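You operate a simulated robot arm through the tools that you are given. There is no shell and no other tool.

The job below is to be done with a simulated two-armed robot. You get a single attempt, and the scene is never put back.

## Task
Set the maroon trainer's belt to the green mark and lock it again.
Fine: key out and into its holder before you slacken the lock nut; the black knob's pointer ends on green, the nut tight; leave the rest alone.

The check looks at the end state, three seconds after you hand in, the way a careful person would. Anything else that was tipped, shoved, dropped, spilled or broken makes it a failure.

## Robot
Two 7-joint arms with fingered hands on one trunk that stands fixed in place. Base frame: the origin is at the foot of the trunk, x ahead of it, y to its left, z up. Readings come in mm, degrees, newtons and seconds.
The left shoulder is at [60, 177, 775], the right one opposite. Payload 4 kg a hand.
Tool frame (each hand has its own): the origin (TCP) lies between the finger pads and is the grasp point; the fingertips stand 37 mm ahead of it; z points along the fingers, y is the line along which they close. Largest opening 124 mm; the body of the gripper starts 43 mm behind the TCP. The gripper is a hand of 3 fingers: y runs from the thumb to the fingers, the wrist lies at [-15, -108, -202] in the tool frame, and closing takes about 1.5 s.
Orientation is told as [roll, pitch, yaw] about the base's x, y, z axes, in that order, counted from this pose: with the fingers straight down and the wrist toward the robot, the tool's x, y and z point along [0, 1, 0], [1, 0, 0] and [0, 0, -1] of the base frame.

## Interface
- The arms move only by the tool step_arm. It takes "left_rows", "right_rows" or both (then of equal length, played together; a hand with none holds still); each is a list of rows, each an object (a shift or turn left out is 0, a gripper value left out holds the last) with "dp": the shift along the tool's x, y, z in units of 30 mm (1.0 is 30 mm), a list of three; "rot": the turn, a rotation vector about the tool's x, y, z in units of 4 degrees (1.0 is 4 degrees), a list of three. In form: [{"dp": [x, y, z], "rot": [wx, wy, wz]}, ...]. A call has 1 to 20 rows; each row shifts and turns the commanded pose from where the row before left it, along the tool's axes as they then stand. "left_fingers" and "right_fingers" are, for a hand that has rows, the opening in per cent of the stroke, from 0 (shut) to 100 (fully open), set as the call begins (left out, the last holds). A call with a number of a shift or a turn outside -1 to 1 is refused whole. A row lasts 0.2 s, in which the tool goes at most 50 mm and 8.6 degrees; a call with a longer step from one row to the next is refused whole, and so is a gripper value outside its range. Where a pose cannot be reached the arm comes as near as it can. A force on the tool above 90 N (or 10 N above the force at the start of the call, whichever is more), or a blocked arm, ends the call early, and 0.2 s more pass. The fingers move at their own pace (about 72 mm/s each) and stop on an object; they squeeze with about 28 N. The grip force told is the motor's: it shows also when the fingers shut on nothing. Time passes only in rows, and 0.2 s behind the last, so rows that do not move let the fingers close. It gives the time, the measured TCP pose, the force on the tool (base axes), the opening and the grip force at its end, in the units of the frame above (readings bear some noise), with the torque about the TCP (base axes, N m) and any sound that the robot's microphone picked up.
- Cameras (640 x 400 px; columns grow to the right, rows downward): "scene" is now at [47.1, -1.8, 1442.4]; the picture's right is [-0.14, -0.99, 0.00], its down [-0.59, 0.08, -0.80] and it looks along [0.80, -0.11, -0.60] (base axes); focal length 338 px, centre (320, 200). "left" rides on the left gripper at [-64, -76, -137] in its tool frame; the picture's right is [-0.84, -0.26, 0.48], its down [0.48, -0.76, 0.43] and it looks along [0.26, 0.60, 0.76] (tool axes); focal length 256 px, centre (320, 200). "right" rides on the right gripper at [64, -76, -137] in its tool frame; the picture's right is [-0.84, 0.26, -0.48], its down [-0.48, -0.76, 0.43] and it looks along [-0.26, 0.60, 0.76] (tool axes); focal length 256 px, centre (320, 200). There is no depth. A picture from a camera that has moved, and an enlarged one, comes with that camera's place and axes in the base frame and with its lens. The place of the scene camera against the robot may be out by one fixed shift of up to 18 mm in any direction.
- get_image(camera): a new picture of that camera. It takes no simulated time.
- lift_body(by): slides the trunk up (or, below 0, down) by that many mm; the arms and the scene camera ride with it, the base frame stays. It gives what a move gives, with no picture.
- finger_targets(index, middle, thumb_bend, thumb_turn, hand): sets how far each is bent, from 0 (flat) to 1 (curled in); at 0.3 the hand is open as for a grip, at 0.7 the pads meet at the TCP. One left out holds its place. A second passes; each finger stops where it meets its share of the squeeze, and holds until it gets a number again. A gripper value or a shape takes the hand back. It gives what a move gives, with no picture; readings hold the bend of each and the force on the fingers (four entries, about 0 where the hand has none), thumb and palm. thumb_turn goes from beside the hand (0) to across from the fingers (1), as for a grip.
- set_grasp(shape, hand): the hand has 3 fingers and takes this shape, open, in about a second: jaw (thumb against the fingers, like two jaws); tri (thumb and two fingers); tip (a fingertip pinch); poke (one finger out to press); point (the index stretched); flat (the hand flat); cup (the hand cupped); fist (a fist). The gripper value then closes the fingers along that shape, each until it touches; the sizes above hold for jaw. It gives what a move gives, with no picture.
- head_to(pan, tilt): turns the head with the scene camera to pan (to the left, within 86 degrees either way) and tilt (down, from -29 to 69), counted from straight ahead of the robot. It gives what a move gives.
- enlarge(camera, box): a new picture of the part [left, top, right, bottom] of that camera's present view, enlarged. It takes no simulated time.
- job_done(): hands the job in; it is judged then, once.

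Nothing tells you positions but the pictures and the camera data. Unless the task says otherwise, let go and move clear before handing in.

The tools are called by a JSON object that holds its "fn" and its "kwargs". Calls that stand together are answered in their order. step_arm: Moves the arms, as the interface text tells. Its arguments: {"type":"object","properties":{"left_rows":{"type":"array","items":{"type":"object","properties":{"dp":{"type":"array","items":{"type":"number"}},"rot":{"type":"array","items":{"type":"number"}}}}},"left_fingers":{"type":"number"},"right_rows":{"type":"array","items":{"type":"object","properties":{"dp":{"type":"array","items":{"type":"number"}},"rot":{"type":"array","items":{"type":"number"}}}}},"right_fingers":{"type":"number"}},"required":[]} The other tools are called the same way: lift_body (by) slides the trunk up or down; set_grasp (shape, hand) gives the hand a shape; finger_targets (index, middle, thumb_bend, thumb_turn, hand) moves the fingers one by one; head_to (pan, tilt) turns the head that bears the scene camera; get_image (camera) takes a picture; enlarge (camera, box) takes an enlarged picture of a part of a camera's view; job_done () hands the job in.

At the start:

```text
time_s: 0.0
left_eef_pos: [633.0, 241.0, 1046.5]
left_orientation: [-0.1, 0.0, 0.0]
left_force: [0.5, 0.2, -0.1]
left_ft_torque: [0.01, -0.01, 0.02]
left_width: 123.7
left_grasp_force: 0.2
left_shape: jaw
left_bend: [0.3, 0.3, 0.3, 0.98]
left_finger forces: [0.0, 0.1, 0.1, 0.0, 0.0, 0.1]
right_eef_pos: [614.7, -204.7, 1065.9]
right_orientation: [0.1, 0.0, 0.0]
right_force: [-0.1, -0.2, 0.6]
right_ft_torque: [-0.01, 0.04, 0.0]
right_width: 123.5
right_grasp_force: 0.0
right_shape: jaw
right_bend: [0.3, 0.3, 0.3, 0.98]
right_finger forces: [0.0, 0.1, 0.0, 0.0, 0.1, 0.0]
trunk travel left (down, up): [-300.0, 290.0]
head pan, tilt: [-7.8, 36.5]
```

scene: 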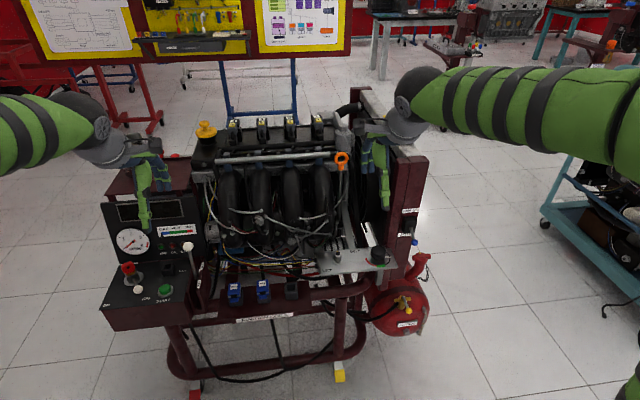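
right: 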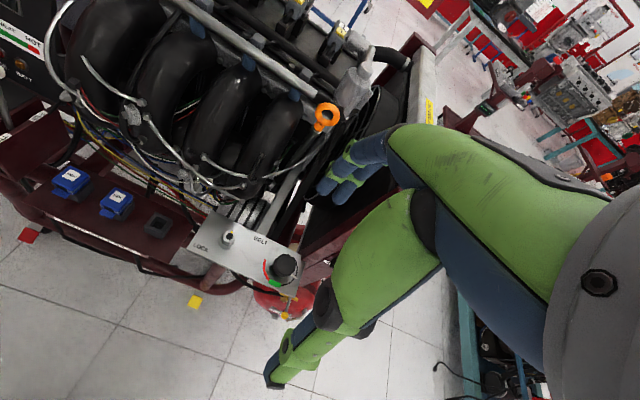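
left: 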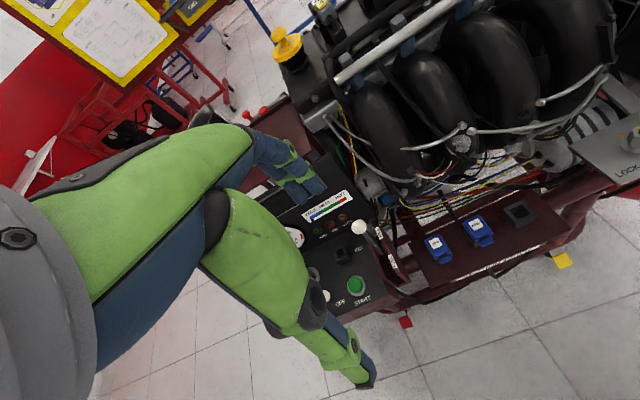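

I see a maroon engine trainer with a control panel on the left and a plate with a black knob and a lock nut (LOCK / BELT) on the right. I'll look closer at each part first.

{"fn": "enlarge", "kwargs": {"camera": "scene", "box": [90, 190, 250, 330]}}

{"fn": "enlarge", "kwargs": {"camera": "scene", "box": [290, 190, 450, 330]}}

{"fn": "enlarge", "kwargs": {"camera": "right", "box": [160, 180, 340, 330]}}

{"fn": "enlarge", "kwargs": {"camera": "left", "box": [240, 160, 440, 320]}}

{"fn": "enlarge", "kwargs": {"camera": "left", "box": [560, 100, 640, 200]}}

{"fn": "enlarge", "kwargs": {"camera": "right", "box": [0, 120, 180, 250]}}

```text
2.86 times, centred on (170, 260) of scene
camera zoom: at [47.1, -1.8, 1442.4], right [-0.14, -0.99, 0.0], down [-0.59, 0.08, -0.8], along [0.8, -0.11, -0.6], focal length 965 px, centre (749, 29)
```

zoom: 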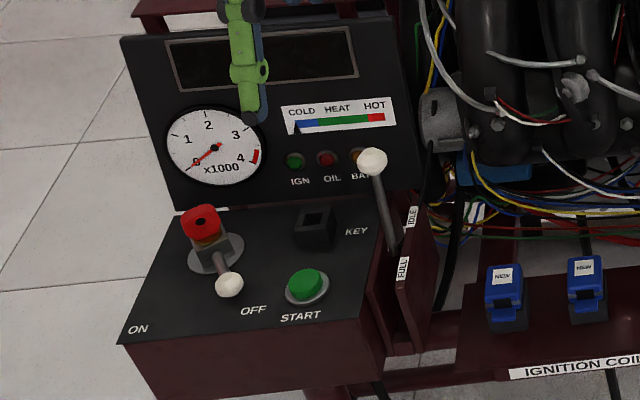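

```text
2.86 times, centred on (370, 260) of scene
camera zoom: at [47.1, -1.8, 1442.4], right [-0.14, -0.99, 0.0], down [-0.59, 0.08, -0.8], along [0.8, -0.11, -0.6], focal length 965 px, centre (177, 29)
```

zoom: 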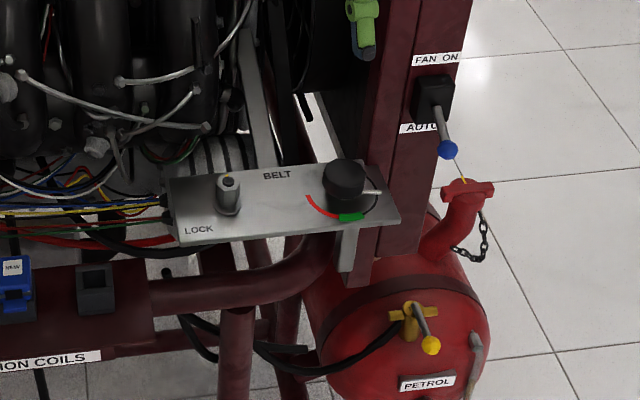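

```text
2.67 times, centred on (250, 255) of right
camera zoom: at [538.1, -140.4, 1203.1], right [0.26, -0.84, 0.48], down [-0.76, -0.48, -0.43], along [0.6, -0.26, -0.76], focal length 683 px, centre (507, 53)
```

zoom: 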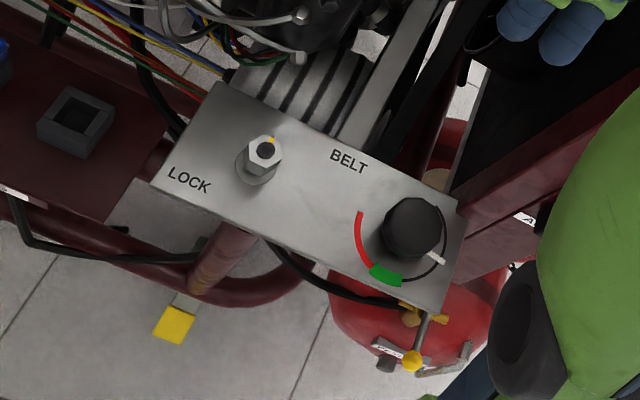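

```text
2.50 times, centred on (340, 240) of left
camera zoom: at [555.8, 177.5, 1182.8], right [-0.26, -0.84, -0.48], down [-0.76, 0.48, -0.43], along [0.6, 0.26, -0.76], focal length 640 px, centre (270, 100)
```

zoom: 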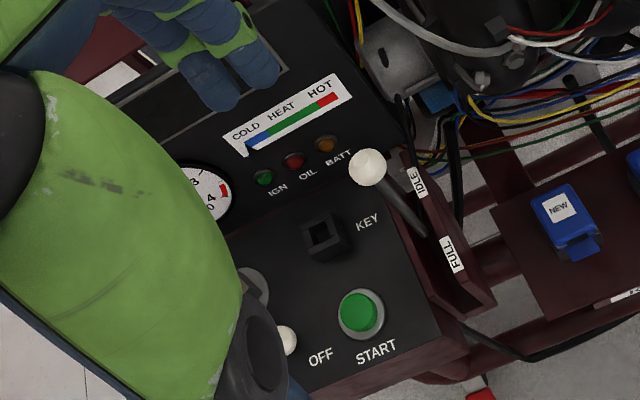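

```text
4.00 times, centred on (600, 150) of left
camera zoom: at [555.8, 177.5, 1182.8], right [-0.26, -0.84, -0.48], down [-0.76, 0.48, -0.43], along [0.6, 0.26, -0.76], focal length 1024 px, centre (-800, 400)
```

zoom: 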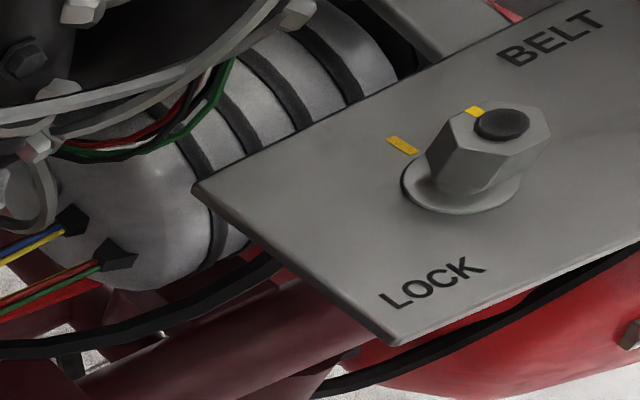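

```text
3.08 times, centred on (90, 185) of right
camera zoom: at [538.1, -140.4, 1203.1], right [0.26, -0.84, 0.48], down [-0.76, -0.48, -0.43], along [0.6, -0.26, -0.76], focal length 788 px, centre (1028, 246)
```

zoom: 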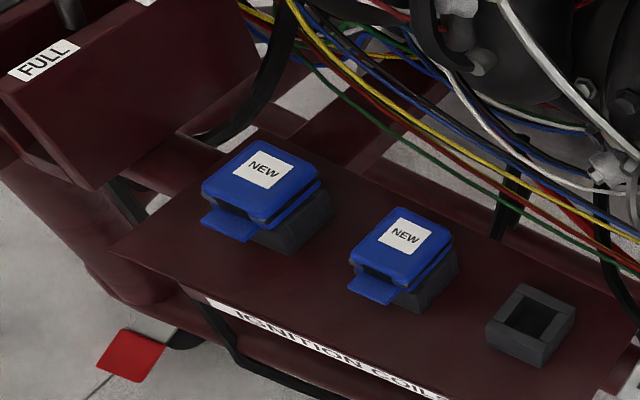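

The panel shows a red-headed item near the ON/OFF switch and an empty square holder marked KEY. I'll zoom in more to tell the key from the switch lever.

{"fn": "enlarge", "kwargs": {"camera": "scene", "box": [110, 250, 190, 310]}}

{"fn": "enlarge", "kwargs": {"camera": "scene", "box": [320, 230, 400, 290]}}

{"fn": "enlarge", "kwargs": {"camera": "right", "box": [215, 210, 305, 300]}}

{"fn": "enlarge", "kwargs": {"camera": "left", "box": [290, 220, 390, 310]}}

```text
6.67 times, centred on (150, 280) of scene
camera zoom: at [47.1, -1.8, 1442.4], right [-0.14, -0.99, 0.0], down [-0.59, 0.08, -0.8], along [0.8, -0.11, -0.6], focal length 2252 px, centre (1453, -333)
```

zoom: 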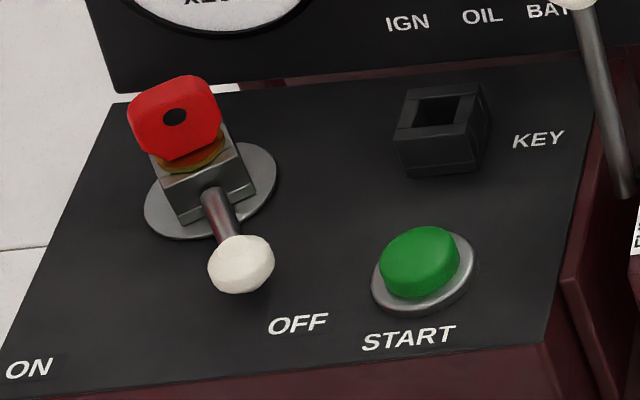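

```text
6.67 times, centred on (360, 260) of scene
camera zoom: at [47.1, -1.8, 1442.4], right [-0.14, -0.99, 0.0], down [-0.59, 0.08, -0.8], along [0.8, -0.11, -0.6], focal length 2252 px, centre (53, -200)
```

zoom: 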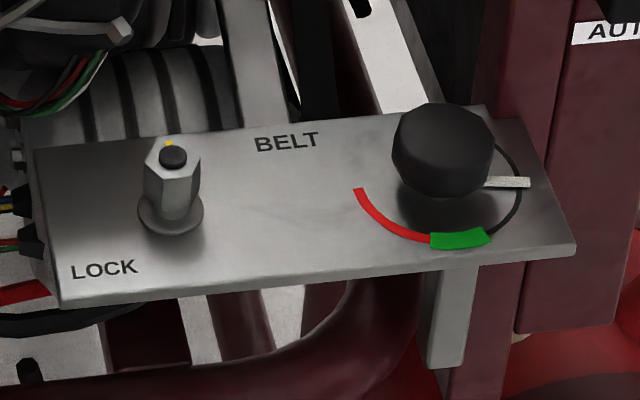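

```text
4.44 times, centred on (260, 255) of right
camera zoom: at [538.1, -140.4, 1203.1], right [0.26, -0.84, 0.48], down [-0.76, -0.48, -0.43], along [0.6, -0.26, -0.76], focal length 1138 px, centre (587, -44)
```

zoom: 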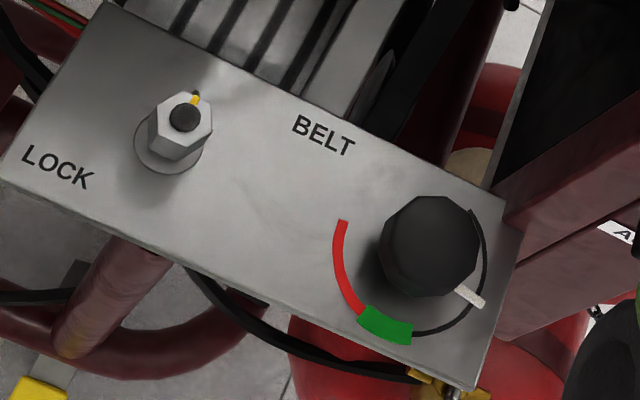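

```text
4.44 times, centred on (340, 265) of left
camera zoom: at [555.8, 177.5, 1182.8], right [-0.26, -0.84, -0.48], down [-0.76, 0.48, -0.43], along [0.6, 0.26, -0.76], focal length 1138 px, centre (231, -89)
```

zoom: 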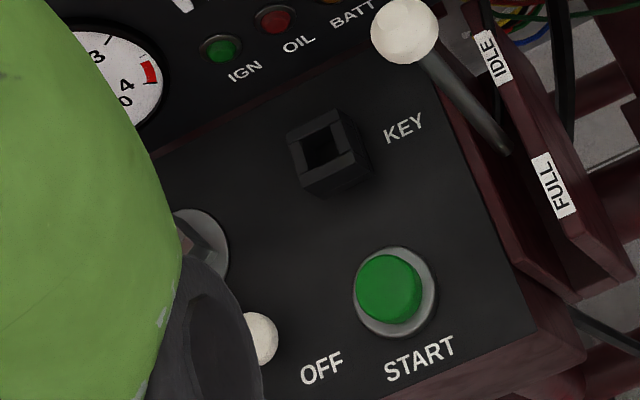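

The red-headed key sits in the OFF/ON switch, and the holder is the black socket marked KEY. The lock nut is at roughly (727,-151,735) and the knob at roughly (728,-272,727). I'll move the left hand above the panel to get a closer view and triangulate.

{"fn": "step_arm", "kwargs": {"left_rows": [{"dp": [0.96, 0.2, 0.5]}, {"dp": [0.96, 0.2, 0.5]}, {"dp": [0.96, 0.2, 0.5]}, {"dp": [0.96, 0.2, 0.5]}, {"dp": [0.96, 0.2, 0.5]}, {"dp": [0.96, 0.2, 0.5]}, {"dp": [0.96, 0.2, 0.5]}]}}

{"fn": "get_image", "kwargs": {"camera": "left"}}

{"fn": "get_image", "kwargs": {"camera": "scene"}}

```text
time_s: 1.6
left_eef_pos: [675.8, 441.5, 941.3]
left_orientation: [0.1, 0.1, 0.0]
left_force: [-0.4, -0.2, 0.6]
left_ft_torque: [-0.01, 0.04, -0.03]
left_width: 124.0
left_grasp_force: 0.0
left_shape: jaw
left_bend: [0.3, 0.3, 0.3, 0.98]
left_finger forces: [0.0, 0.1, 0.1, 0.0, 0.1, 0.0]
right_eef_pos: [614.1, -206.1, 1066.5]
right_orientation: [0.0, 0.0, 0.0]
right_force: [-0.5, 0.0, 0.8]
right_ft_torque: [0.01, -0.02, -0.01]
right_width: 123.9
right_grasp_force: 0.1
right_shape: jaw
right_bend: [0.3, 0.3, 0.3, 0.98]
right_finger forces: [0.0, 0.0, 0.1, 0.0, 0.0, 0.0]
trunk travel left (down, up): [-300.0, 290.0]
head pan, tilt: [-7.8, 36.5]
```

```text
taken
camera left: at [598.5, 379.3, 1078.0], right [-0.26, -0.84, -0.48], down [-0.76, 0.48, -0.44], along [0.6, 0.25, -0.76], focal length 256 px, centre (320, 200)
```

left: 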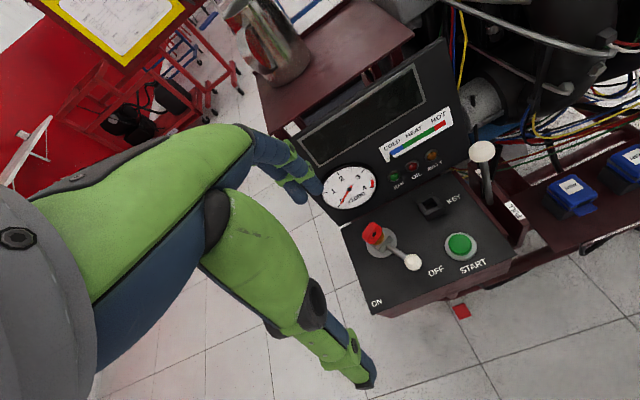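

```text
taken
camera scene: at [47.2, -1.5, 1442.4], right [-0.14, -0.99, 0.0], down [-0.59, 0.08, -0.8], along [0.8, -0.11, -0.6], focal length 338 px, centre (320, 200)
```

scene: 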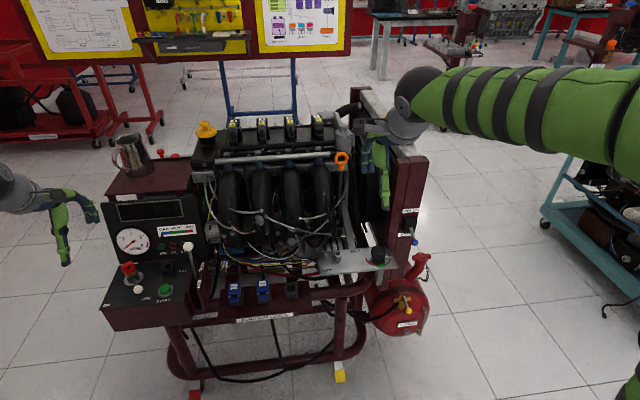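

The key, the switch lever (towards OFF) and the holder are now in view of the left camera. There is a loose metal jug on the shelf behind the gauge panel that I must not touch. I'll enlarge the panel.

{"fn": "enlarge", "kwargs": {"camera": "left", "box": [335, 170, 495, 290]}}

{"fn": "enlarge", "kwargs": {"camera": "left", "box": [350, 210, 430, 270]}}

{"fn": "enlarge", "kwargs": {"camera": "scene", "box": [90, 130, 230, 240]}}

{"fn": "enlarge", "kwargs": {"camera": "scene", "box": [100, 250, 200, 310]}}

```text
3.33 times, centred on (415, 230) of left
camera zoom: at [598.5, 379.3, 1078.0], right [-0.26, -0.84, -0.48], down [-0.76, 0.48, -0.44], along [0.6, 0.25, -0.76], focal length 853 px, centre (3, 100)
```

zoom: 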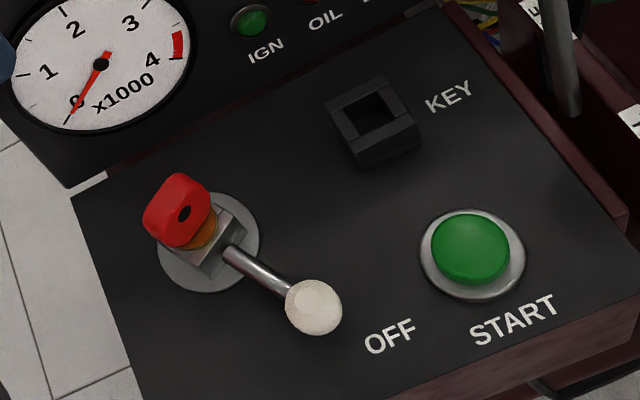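

```text
6.67 times, centred on (390, 240) of left
camera zoom: at [598.5, 379.3, 1078.0], right [-0.26, -0.84, -0.48], down [-0.76, 0.48, -0.44], along [0.6, 0.25, -0.76], focal length 1707 px, centre (-147, -67)
```

zoom: 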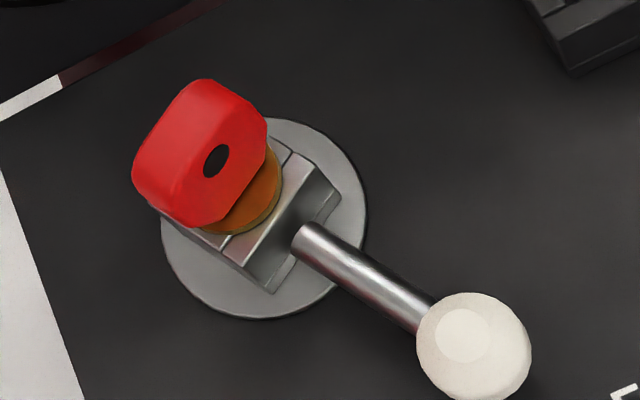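

```text
3.64 times, centred on (160, 185) of scene
camera zoom: at [47.2, -1.5, 1442.4], right [-0.14, -0.99, 0.0], down [-0.59, 0.08, -0.8], along [0.8, -0.11, -0.6], focal length 1228 px, centre (902, 254)
```

zoom: 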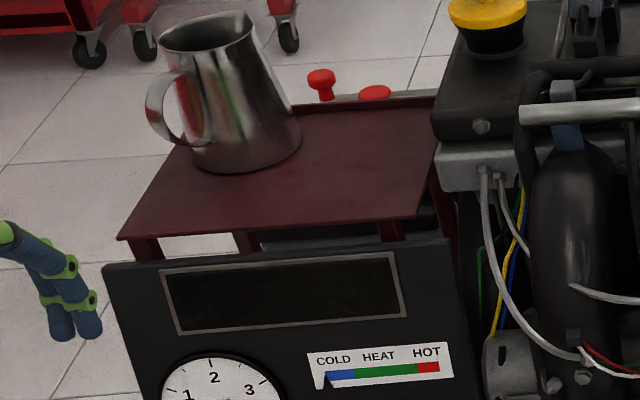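

```text
6.40 times, centred on (150, 280) of scene
camera zoom: at [47.2, -1.5, 1442.4], right [-0.14, -0.99, 0.0], down [-0.59, 0.08, -0.8], along [0.8, -0.11, -0.6], focal length 2161 px, centre (1408, -312)
```

zoom: 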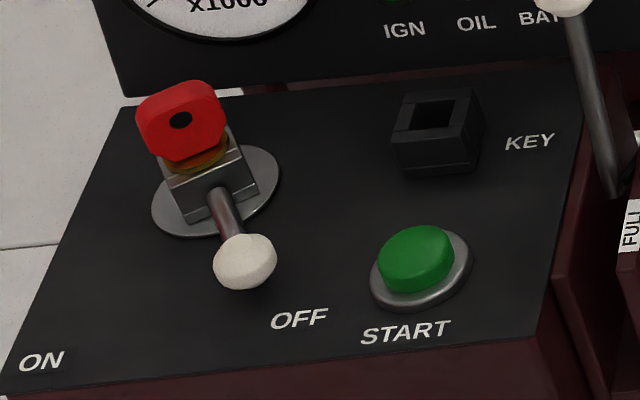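

The key bow is rotated about 30° with the lever. I'll take a close look at the holder opening, then move the left camera for a second viewpoint to triangulate without the scene camera's bias.

{"fn": "enlarge", "kwargs": {"camera": "left", "box": [405, 180, 465, 225]}}

{"fn": "step_arm", "kwargs": {"left_rows": [{"dp": [0, 0.6, 0.9]}, {"dp": [-0.5, 0.6, 0.9]}, {"dp": [-0.5, 0.4, 0.5]}], "left_fingers": 60}}

{"fn": "get_image", "kwargs": {"camera": "left"}}

{"fn": "get_image", "kwargs": {"camera": "scene"}}

```text
8.89 times, centred on (435, 202) of left
camera zoom: at [598.5, 379.3, 1078.0], right [-0.26, -0.84, -0.48], down [-0.76, 0.48, -0.44], along [0.6, 0.25, -0.76], focal length 2276 px, centre (-702, 178)
```

zoom: 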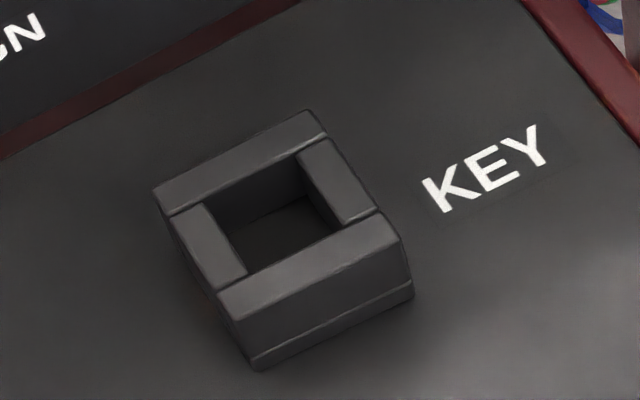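

```text
time_s: 2.4
left_eef_pos: [724.5, 413.0, 871.8]
left_orientation: [-0.1, 0.0, 0.0]
left_force: [-0.3, 0.1, 0.9]
left_ft_torque: [-0.01, -0.01, 0.04]
left_width: 75.1
left_grasp_force: 0.1
left_shape: jaw
left_bend: [0.38, 0.42, 0.53, 0.99]
left_finger forces: [0.0, 0.1, 0.0, 0.0, 0.1, 0.0]
right_eef_pos: [615.7, -205.6, 1065.8]
right_orientation: [0.1, 0.0, -0.1]
right_force: [0.1, -0.6, -0.6]
right_ft_torque: [0.0, -0.02, -0.03]
right_width: 123.7
right_grasp_force: 0.1
right_shape: jaw
right_bend: [0.3, 0.3, 0.3, 0.98]
right_finger forces: [0.1, 0.0, 0.1, 0.0, 0.0, 0.0]
trunk travel left (down, up): [-300.0, 290.0]
head pan, tilt: [-7.8, 36.5]
```

```text
taken
camera left: at [646.6, 349.0, 1008.1], right [-0.26, -0.84, -0.48], down [-0.76, 0.48, -0.43], along [0.6, 0.26, -0.76], focal length 256 px, centre (320, 200)
```

left: 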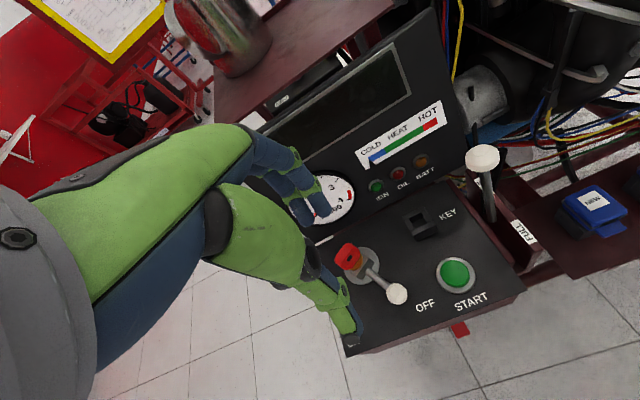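

```text
taken
camera scene: at [47.2, -1.9, 1442.4], right [-0.14, -0.99, 0.0], down [-0.59, 0.08, -0.8], along [0.8, -0.11, -0.6], focal length 338 px, centre (320, 200)
```

scene: 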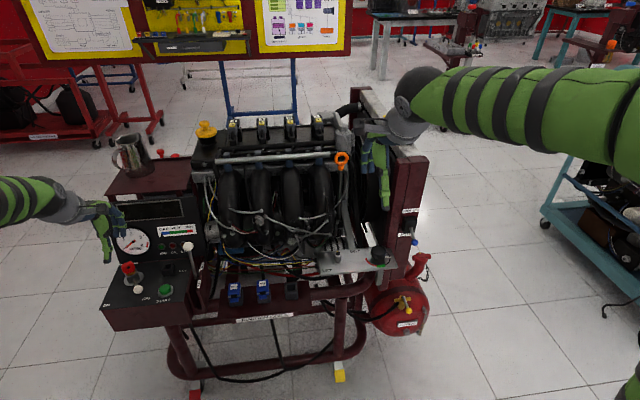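

{"fn": "enlarge", "kwargs": {"camera": "left", "box": [320, 230, 420, 310]}}

{"fn": "enlarge", "kwargs": {"camera": "left", "box": [390, 195, 470, 255]}}

{"fn": "enlarge", "kwargs": {"camera": "scene", "box": [80, 230, 180, 310]}}

```text
5.00 times, centred on (370, 270) of left
camera zoom: at [646.6, 349.0, 1008.1], right [-0.26, -0.84, -0.48], down [-0.76, 0.48, -0.43], along [0.6, 0.26, -0.76], focal length 1280 px, centre (70, -150)
```

zoom: 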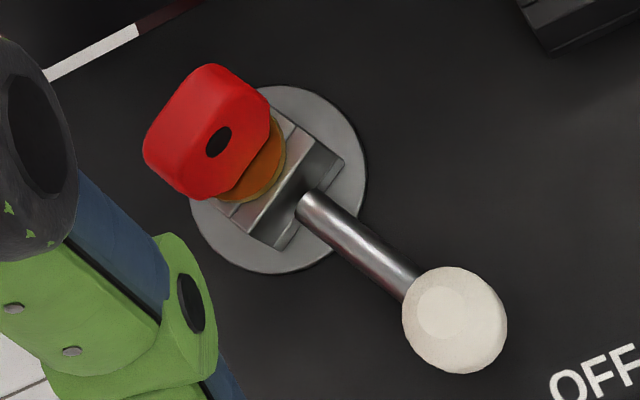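

```text
6.67 times, centred on (430, 225) of left
camera zoom: at [646.6, 349.0, 1008.1], right [-0.26, -0.84, -0.48], down [-0.76, 0.48, -0.43], along [0.6, 0.26, -0.76], focal length 1707 px, centre (-413, 33)
```

zoom: 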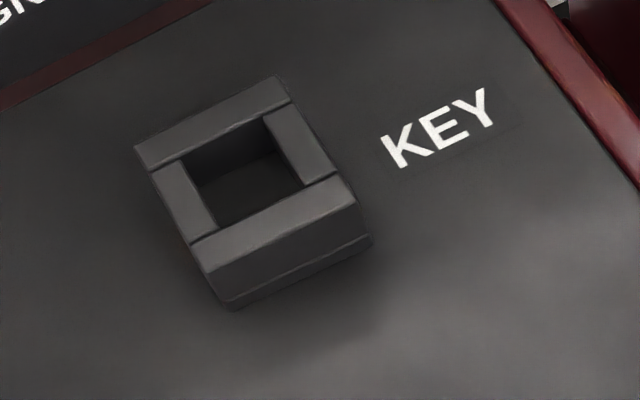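

```text
5.00 times, centred on (130, 270) of scene
camera zoom: at [47.2, -1.9, 1442.4], right [-0.14, -0.99, 0.0], down [-0.59, 0.08, -0.8], along [0.8, -0.11, -0.6], focal length 1689 px, centre (1270, -150)
```

zoom: 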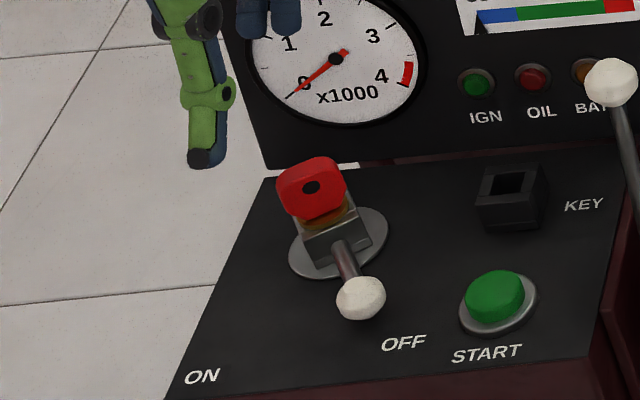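

From the two left-camera views I get the switch axis at about (780,439) and the bow centre at z≈712, with the bow about 13 mm thick and yawed 30°. The holder opening is at about (791,340,683) and about 17 mm square. I'll yaw the left hand 30° and hover above the key.

{"fn": "step_arm", "kwargs": {"left_rows": [{"rot": [0, 0, -1]}, {"rot": [0, 0, -1]}, {"rot": [0, 0, -1]}, {"rot": [0, 0, -1]}, {"rot": [0, 0, -1]}, {"rot": [0, 0, -1]}, {"rot": [0, 0, -1]}, {"rot": [0, 0, -0.5]}, {"dp": [-0.06, 0.68, 0.8]}, {"dp": [-0.06, 0.68, 0.8]}, {"dp": [-0.06, 0.68, 0.8]}, {}], "left_fingers": 45}}

{"fn": "get_image", "kwargs": {"camera": "left"}}

{"fn": "get_image", "kwargs": {"camera": "scene"}}

```text
time_s: 5.0
left_eef_pos: [778.8, 436.4, 799.5]
left_orientation: [0.0, 0.0, 30.0]
left_force: [-0.6, 0.0, -0.2]
left_ft_torque: [-0.03, 0.0, 0.01]
left_width: 56.2
left_grasp_force: 0.0
left_shape: jaw
left_bend: [0.44, 0.48, 0.57, 1.0]
left_finger forces: [0.1, 0.0, 0.0, 0.0, 0.0, 0.1]
right_eef_pos: [615.1, -205.5, 1065.5]
right_orientation: [0.0, 0.0, 0.0]
right_force: [0.6, 0.2, 1.0]
right_ft_torque: [0.02, 0.03, -0.02]
right_width: 123.4
right_grasp_force: 0.0
right_shape: jaw
right_bend: [0.3, 0.3, 0.3, 0.98]
right_finger forces: [0.1, 0.1, 0.0, 0.0, 0.0, 0.0]
trunk travel left (down, up): [-300.0, 290.0]
head pan, tilt: [-7.8, 36.5]
```

```text
taken
camera left: at [743.7, 343.5, 935.6], right [0.2, -0.85, -0.48], down [-0.9, 0.04, -0.43], along [0.39, 0.52, -0.76], focal length 256 px, centre (320, 200)
```

left: 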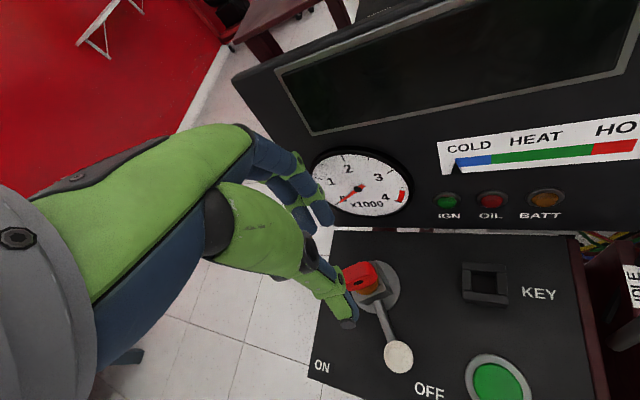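

```text
taken
camera scene: at [47.2, -1.7, 1442.4], right [-0.14, -0.99, 0.0], down [-0.59, 0.08, -0.8], along [0.8, -0.11, -0.6], focal length 338 px, centre (320, 200)
```

scene: 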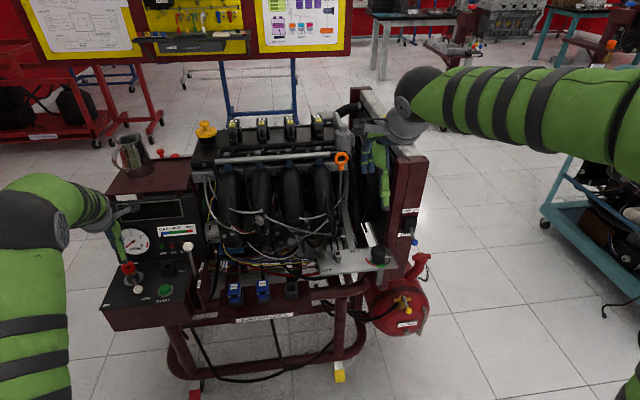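

{"fn": "enlarge", "kwargs": {"camera": "left", "box": [260, 160, 440, 300]}}

{"fn": "enlarge", "kwargs": {"camera": "scene", "box": [80, 190, 200, 310]}}

```text
2.86 times, centred on (350, 230) of left
camera zoom: at [743.7, 343.5, 935.6], right [0.2, -0.85, -0.48], down [-0.9, 0.04, -0.43], along [0.39, 0.52, -0.76], focal length 731 px, centre (234, 114)
```

zoom: 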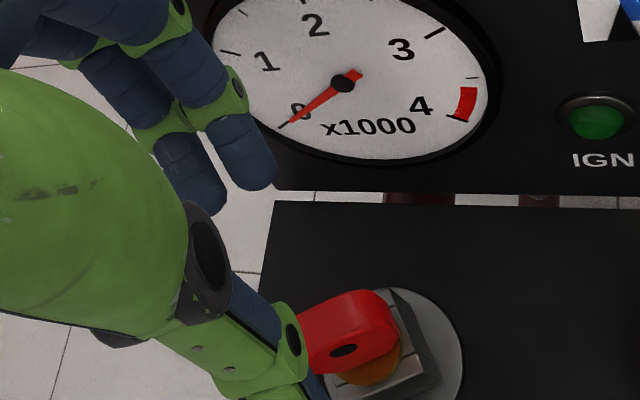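

```text
3.33 times, centred on (140, 250) of scene
camera zoom: at [47.2, -1.7, 1442.4], right [-0.14, -0.99, 0.0], down [-0.59, 0.08, -0.8], along [0.8, -0.11, -0.6], focal length 1126 px, centre (920, 33)
```

zoom: 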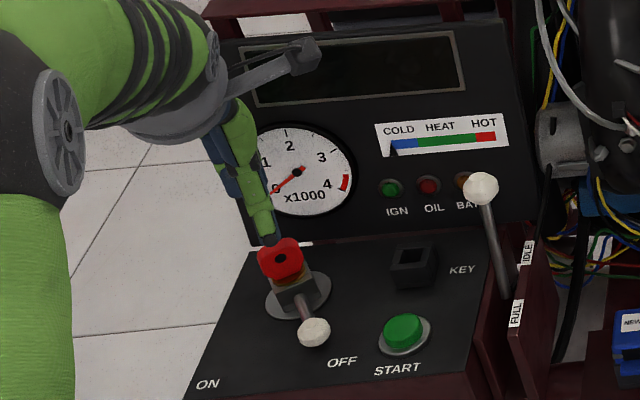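

The geometry agrees across the views. Before descending I'll test-close the fingers in free air above the key to see where the fingertips end up.

{"fn": "step_arm", "kwargs": {"left_rows": [{"dp": [0.05, 0.08, 0]}, {}, {}, {}, {}, {}], "left_fingers": 10}}

{"fn": "enlarge", "kwargs": {"camera": "left", "box": [260, 160, 440, 300]}}

{"fn": "enlarge", "kwargs": {"camera": "scene", "box": [100, 200, 180, 290]}}

```text
time_s: 6.4
left_eef_pos: [779.4, 438.4, 799.2]
left_orientation: [0.0, -0.1, 30.0]
left_force: [-0.5, 0.5, 0.4]
left_ft_torque: [0.02, -0.01, 0.04]
left_width: 12.8
left_grasp_force: 0.1
left_shape: jaw
left_bend: [0.63, 0.64, 0.67, 1.0]
left_finger forces: [0.0, 0.0, 0.1, 0.0, 0.0, 0.1]
right_eef_pos: [614.3, -204.8, 1066.1]
right_orientation: [-0.1, 0.0, 0.0]
right_force: [0.1, 0.1, -0.2]
right_ft_torque: [0.01, 0.03, -0.02]
right_width: 123.6
right_grasp_force: 0.0
right_shape: jaw
right_bend: [0.3, 0.3, 0.3, 0.98]
right_finger forces: [0.0, 0.0, 0.0, 0.1, 0.0, 0.0]
trunk travel left (down, up): [-300.0, 290.0]
head pan, tilt: [-7.8, 36.5]
```

```text
2.86 times, centred on (350, 230) of left
camera zoom: at [744.5, 347.0, 936.1], right [0.2, -0.85, -0.48], down [-0.9, 0.04, -0.43], along [0.39, 0.52, -0.76], focal length 731 px, centre (234, 114)
```

zoom: 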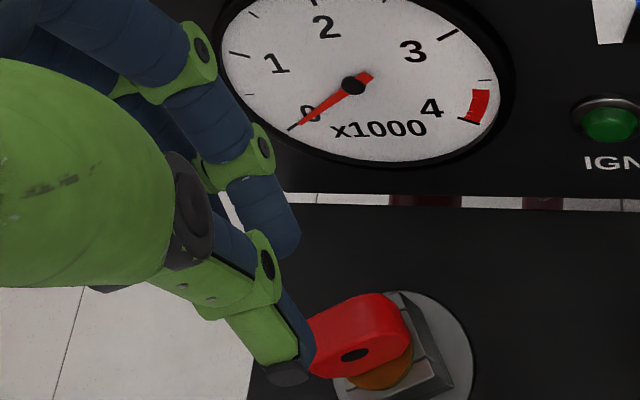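

```text
4.44 times, centred on (140, 245) of scene
camera zoom: at [47.1, -1.8, 1442.4], right [-0.14, -0.99, 0.0], down [-0.59, 0.08, -0.8], along [0.8, -0.11, -0.6], focal length 1501 px, centre (1120, 0)
```

zoom: 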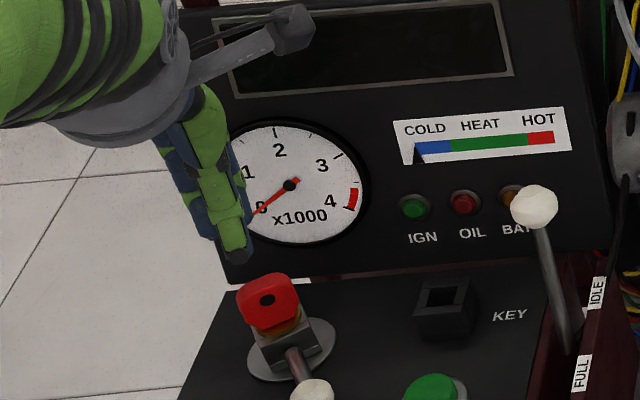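

The closed fingertips reach about 37–40 mm below the TCP. I'll reopen to about 38 mm and descend in steps, stopping with the tips at the bow's lower edge, clear of the lever.

{"fn": "step_arm", "kwargs": {"left_rows": [{}, {}, {"dp": [0, 0, 0.5]}, {"dp": [0, 0, 0.5]}, {"dp": [0, 0, 0.4]}, {}], "left_fingers": 30}}

{"fn": "enlarge", "kwargs": {"camera": "left", "box": [260, 160, 440, 300]}}

{"fn": "enlarge", "kwargs": {"camera": "scene", "box": [100, 200, 180, 290]}}

```text
time_s: 7.8
left_eef_pos: [778.1, 440.2, 757.9]
left_orientation: [0.0, -0.1, 30.0]
left_force: [-0.2, -0.2, 0.5]
left_ft_torque: [0.0, 0.01, -0.01]
left_width: 36.7
left_grasp_force: 0.0
left_shape: jaw
left_bend: [0.52, 0.55, 0.62, 1.0]
left_finger forces: [0.0, 0.1, 0.0, 0.1, 0.0, 0.1]
right_eef_pos: [614.1, -204.7, 1066.2]
right_orientation: [0.0, -0.1, 0.0]
right_force: [-0.8, -0.1, -0.9]
right_ft_torque: [0.01, 0.02, 0.02]
right_width: 123.5
right_grasp_force: 0.0
right_shape: jaw
right_bend: [0.3, 0.3, 0.3, 0.98]
right_finger forces: [0.0, 0.0, 0.0, 0.1, 0.1, 0.0]
trunk travel left (down, up): [-300.0, 290.0]
head pan, tilt: [-7.8, 36.5]
```

```text
2.86 times, centred on (350, 230) of left
camera zoom: at [744.3, 347.8, 894.0], right [0.2, -0.85, -0.48], down [-0.9, 0.04, -0.43], along [0.39, 0.52, -0.76], focal length 731 px, centre (234, 114)
```

zoom: 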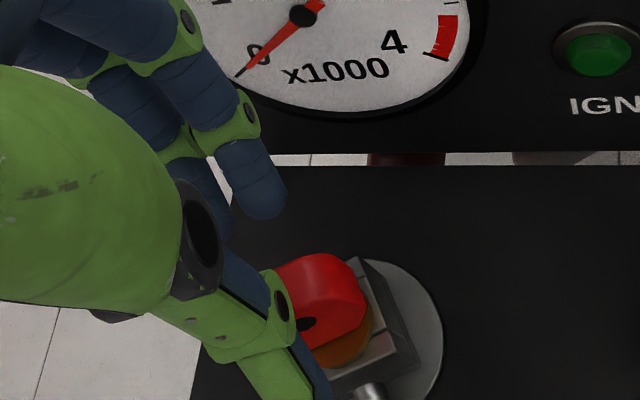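

```text
4.44 times, centred on (140, 245) of scene
camera zoom: at [47.1, -1.8, 1442.4], right [-0.14, -0.99, 0.0], down [-0.59, 0.08, -0.8], along [0.8, -0.11, -0.6], focal length 1501 px, centre (1120, 0)
```

zoom: 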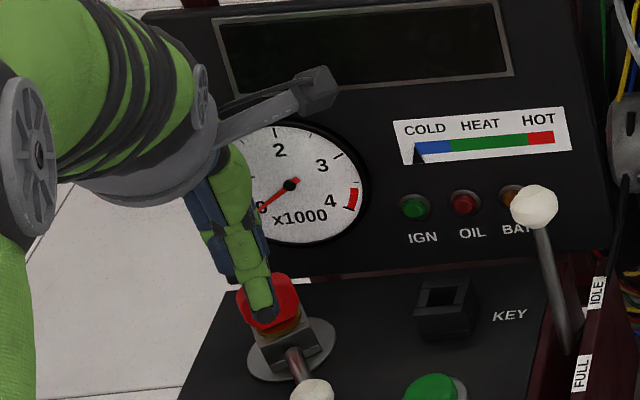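

{"fn": "step_arm", "kwargs": {"left_rows": [{"dp": [0.0, 0.0, 0.35]}, {"dp": [0, 0, 0.33]}, {}]}}

{"fn": "enlarge", "kwargs": {"camera": "left", "box": [260, 160, 440, 300]}}

{"fn": "enlarge", "kwargs": {"camera": "scene", "box": [100, 200, 180, 290]}}

```text
time_s: 8.6
left_eef_pos: [779.8, 441.6, 737.9]
left_orientation: [0.0, 0.1, 30.1]
left_force: [-0.1, -1.1, -0.3]
left_ft_torque: [0.0, 0.01, 0.02]
left_width: 37.0
left_grasp_force: 0.0
left_shape: jaw
left_bend: [0.52, 0.55, 0.62, 1.0]
left_finger forces: [0.1, 0.1, 0.0, 0.1, 0.0, 0.1]
right_eef_pos: [614.4, -205.8, 1065.6]
right_orientation: [0.0, 0.0, 0.0]
right_force: [0.1, 0.2, 0.3]
right_ft_torque: [0.03, 0.0, 0.01]
right_width: 123.5
right_grasp_force: 0.1
right_shape: jaw
right_bend: [0.3, 0.3, 0.3, 0.98]
right_finger forces: [0.1, 0.0, 0.1, 0.0, 0.0, 0.1]
trunk travel left (down, up): [-300.0, 290.0]
head pan, tilt: [-7.8, 36.5]
```

```text
2.86 times, centred on (350, 230) of left
camera zoom: at [744.7, 347.5, 873.9], right [0.2, -0.85, -0.48], down [-0.9, 0.04, -0.43], along [0.39, 0.52, -0.76], focal length 731 px, centre (234, 114)
```

zoom: 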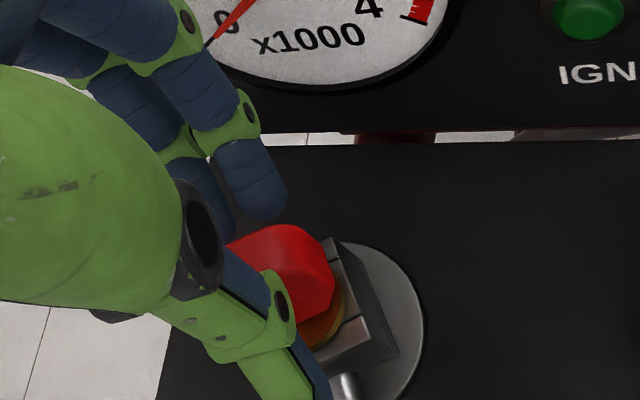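

```text
4.44 times, centred on (140, 245) of scene
camera zoom: at [47.1, -1.8, 1442.4], right [-0.14, -0.99, 0.0], down [-0.59, 0.08, -0.8], along [0.8, -0.11, -0.6], focal length 1501 px, centre (1120, 0)
```

zoom: 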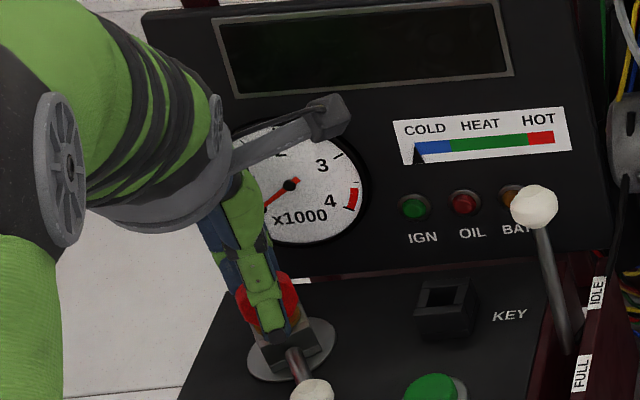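

The thumb and fingers now straddle the bow and the alignment is good, so I'm closing on the key.

{"fn": "step_arm", "kwargs": {"left_rows": [{}, {}, {}, {}, {}, {}, {}], "left_fingers": 0}}

{"fn": "enlarge", "kwargs": {"camera": "left", "box": [260, 160, 440, 300]}}

{"fn": "enlarge", "kwargs": {"camera": "scene", "box": [100, 200, 180, 290]}}

```text
time_s: 10.2
left_eef_pos: [779.7, 440.1, 737.7]
left_orientation: [-0.1, 0.0, 30.0]
left_force: [3.9, 3.8, 6.2]
left_ft_torque: [0.21, -0.31, 0.03]
left_width: 11.0
left_grasp_force: 28.2
left_shape: jaw
left_bend: [0.62, 0.64, 0.67, 1.0]
left_finger forces: [20.0, 12.8, 0.1, 0.0, 28.5, 0.1]
right_eef_pos: [613.7, -205.6, 1067.5]
right_orientation: [0.0, 0.0, 0.0]
right_force: [0.3, 0.2, 0.1]
right_ft_torque: [0.0, 0.0, 0.0]
right_width: 123.8
right_grasp_force: 0.2
right_shape: jaw
right_bend: [0.3, 0.3, 0.3, 0.98]
right_finger forces: [0.0, 0.0, 0.0, 0.0, 0.1, 0.0]
trunk travel left (down, up): [-300.0, 290.0]
head pan, tilt: [-7.8, 36.5]
```

```text
2.86 times, centred on (350, 230) of left
camera zoom: at [744.7, 347.6, 874.6], right [0.2, -0.85, -0.48], down [-0.9, 0.04, -0.44], along [0.39, 0.52, -0.76], focal length 731 px, centre (234, 114)
```

zoom: 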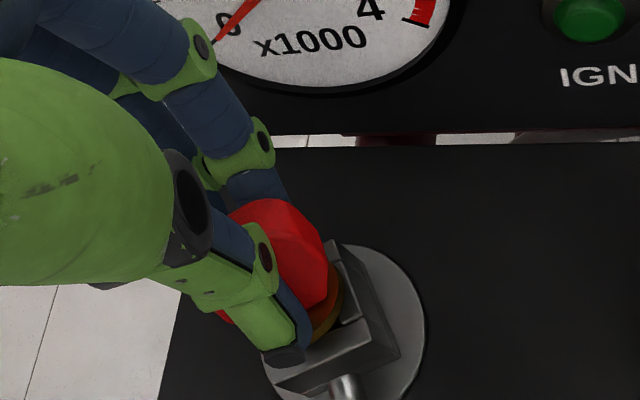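

```text
4.44 times, centred on (140, 245) of scene
camera zoom: at [46.9, -1.9, 1442.4], right [-0.14, -0.99, 0.0], down [-0.59, 0.08, -0.8], along [0.8, -0.11, -0.6], focal length 1501 px, centre (1120, 0)
```

zoom: 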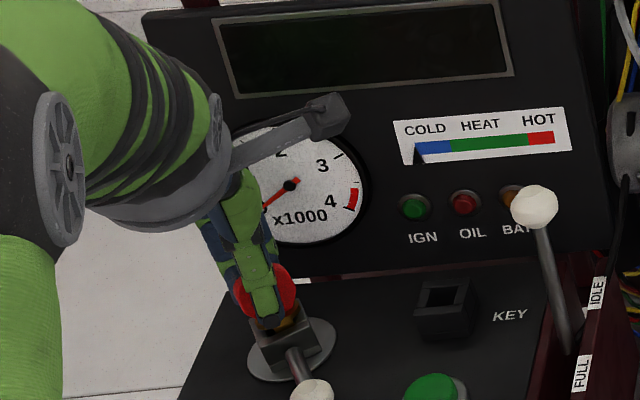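

The key is gripped, with the thumb at 28 N against both fingers and 11 mm between them. I'll pull straight up slowly.

{"fn": "step_arm", "kwargs": {"left_rows": [{"dp": [0, 0, -0.2]}, {"dp": [0, 0, -0.2]}, {"dp": [0, 0, -0.3]}, {"dp": [0, 0, -0.3]}]}}

{"fn": "enlarge", "kwargs": {"camera": "left", "box": [260, 160, 440, 300]}}

{"fn": "enlarge", "kwargs": {"camera": "scene", "box": [100, 200, 180, 290]}}

```text
time_s: 11.2
left_eef_pos: [779.4, 439.8, 767.5]
left_orientation: [0.1, -0.1, 30.1]
left_force: [-0.5, 0.7, 0.1]
left_ft_torque: [0.0, -0.02, 0.0]
left_width: 10.2
left_grasp_force: 27.8
left_shape: jaw
left_bend: [0.63, 0.65, 0.67, 1.0]
left_finger forces: [18.8, 11.4, 0.0, 0.1, 29.8, 0.0]
right_eef_pos: [613.4, -206.2, 1065.4]
right_orientation: [0.0, 0.0, 0.0]
right_force: [-0.7, -0.1, -0.3]
right_ft_torque: [0.01, -0.03, -0.04]
right_width: 123.5
right_grasp_force: 0.0
right_shape: jaw
right_bend: [0.3, 0.3, 0.3, 0.98]
right_finger forces: [0.0, 0.1, 0.1, 0.0, 0.0, 0.1]
trunk travel left (down, up): [-300.0, 290.0]
head pan, tilt: [-7.8, 36.5]
```

```text
2.86 times, centred on (350, 230) of left
camera zoom: at [744.2, 347.7, 904.7], right [0.2, -0.85, -0.48], down [-0.9, 0.04, -0.43], along [0.39, 0.52, -0.76], focal length 731 px, centre (234, 114)
```

zoom: 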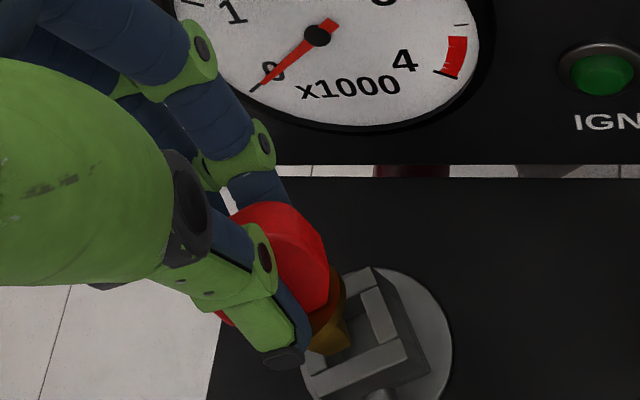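

```text
4.44 times, centred on (140, 245) of scene
camera zoom: at [46.9, -1.9, 1442.4], right [-0.14, -0.99, 0.0], down [-0.59, 0.08, -0.8], along [0.8, -0.11, -0.6], focal length 1501 px, centre (1120, 0)
```

zoom: 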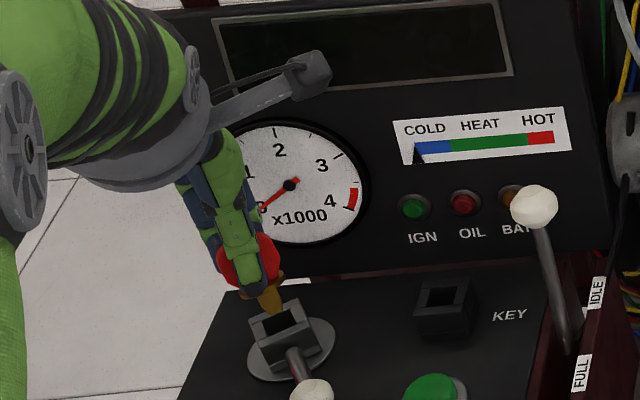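

The key is out and its orange stem is showing. I'll lift higher to see the stem's shape and length.

{"fn": "step_arm", "kwargs": {"left_rows": [{"dp": [0, 0, -0.6]}, {"dp": [0, 0, -0.6]}, {"dp": [0, 0, -0.6]}, {}]}}

{"fn": "enlarge", "kwargs": {"camera": "left", "box": [280, 200, 400, 300]}}

{"fn": "enlarge", "kwargs": {"camera": "scene", "box": [100, 200, 180, 290]}}

{"fn": "enlarge", "kwargs": {"camera": "scene", "box": [120, 230, 160, 260]}}

```text
time_s: 12.2
left_eef_pos: [779.5, 439.7, 821.5]
left_orientation: [0.1, -0.1, 29.9]
left_force: [0.1, -0.1, -0.5]
left_ft_torque: [-0.01, 0.02, -0.02]
left_width: 10.4
left_grasp_force: 27.9
left_shape: jaw
left_bend: [0.63, 0.65, 0.67, 1.0]
left_finger forces: [18.6, 11.5, 0.0, 0.1, 29.9, 0.1]
right_eef_pos: [614.4, -205.2, 1065.6]
right_orientation: [0.0, 0.0, 0.0]
right_force: [-0.1, 0.4, -0.4]
right_ft_torque: [0.05, 0.0, 0.01]
right_width: 123.7
right_grasp_force: 0.0
right_shape: jaw
right_bend: [0.3, 0.3, 0.3, 0.98]
right_finger forces: [0.1, 0.0, 0.0, 0.0, 0.1, 0.0]
trunk travel left (down, up): [-300.0, 290.0]
head pan, tilt: [-7.8, 36.5]
```

```text
4.00 times, centred on (340, 250) of left
camera zoom: at [745.1, 348.2, 958.5], right [0.2, -0.85, -0.48], down [-0.9, 0.04, -0.43], along [0.39, 0.52, -0.76], focal length 1024 px, centre (240, 0)
```

zoom: 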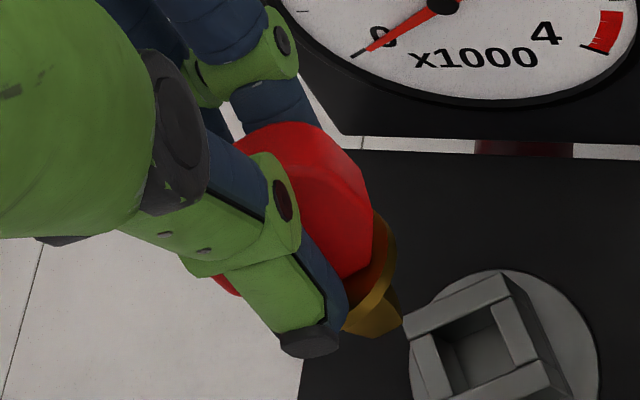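

```text
4.44 times, centred on (140, 245) of scene
camera zoom: at [47.1, -1.8, 1442.4], right [-0.14, -0.99, 0.0], down [-0.59, 0.08, -0.8], along [0.8, -0.11, -0.6], focal length 1501 px, centre (1120, 0)
```

zoom: 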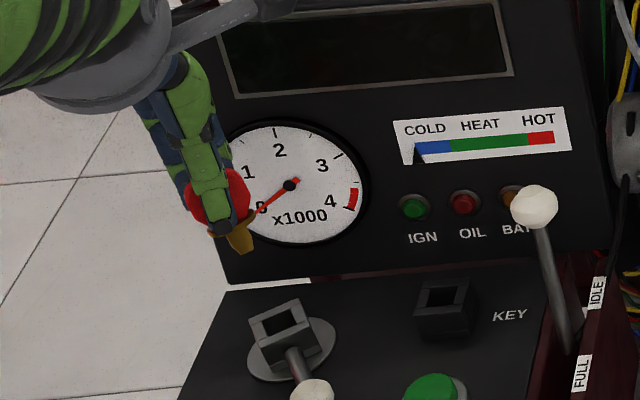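

```text
13.33 times, centred on (140, 245) of scene
camera zoom: at [47.1, -1.8, 1442.4], right [-0.14, -0.99, 0.0], down [-0.59, 0.08, -0.8], along [0.8, -0.11, -0.6], focal length 4503 px, centre (2720, -400)
```

zoom: 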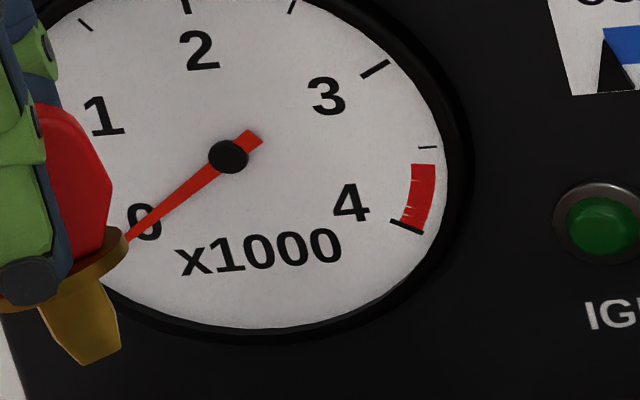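

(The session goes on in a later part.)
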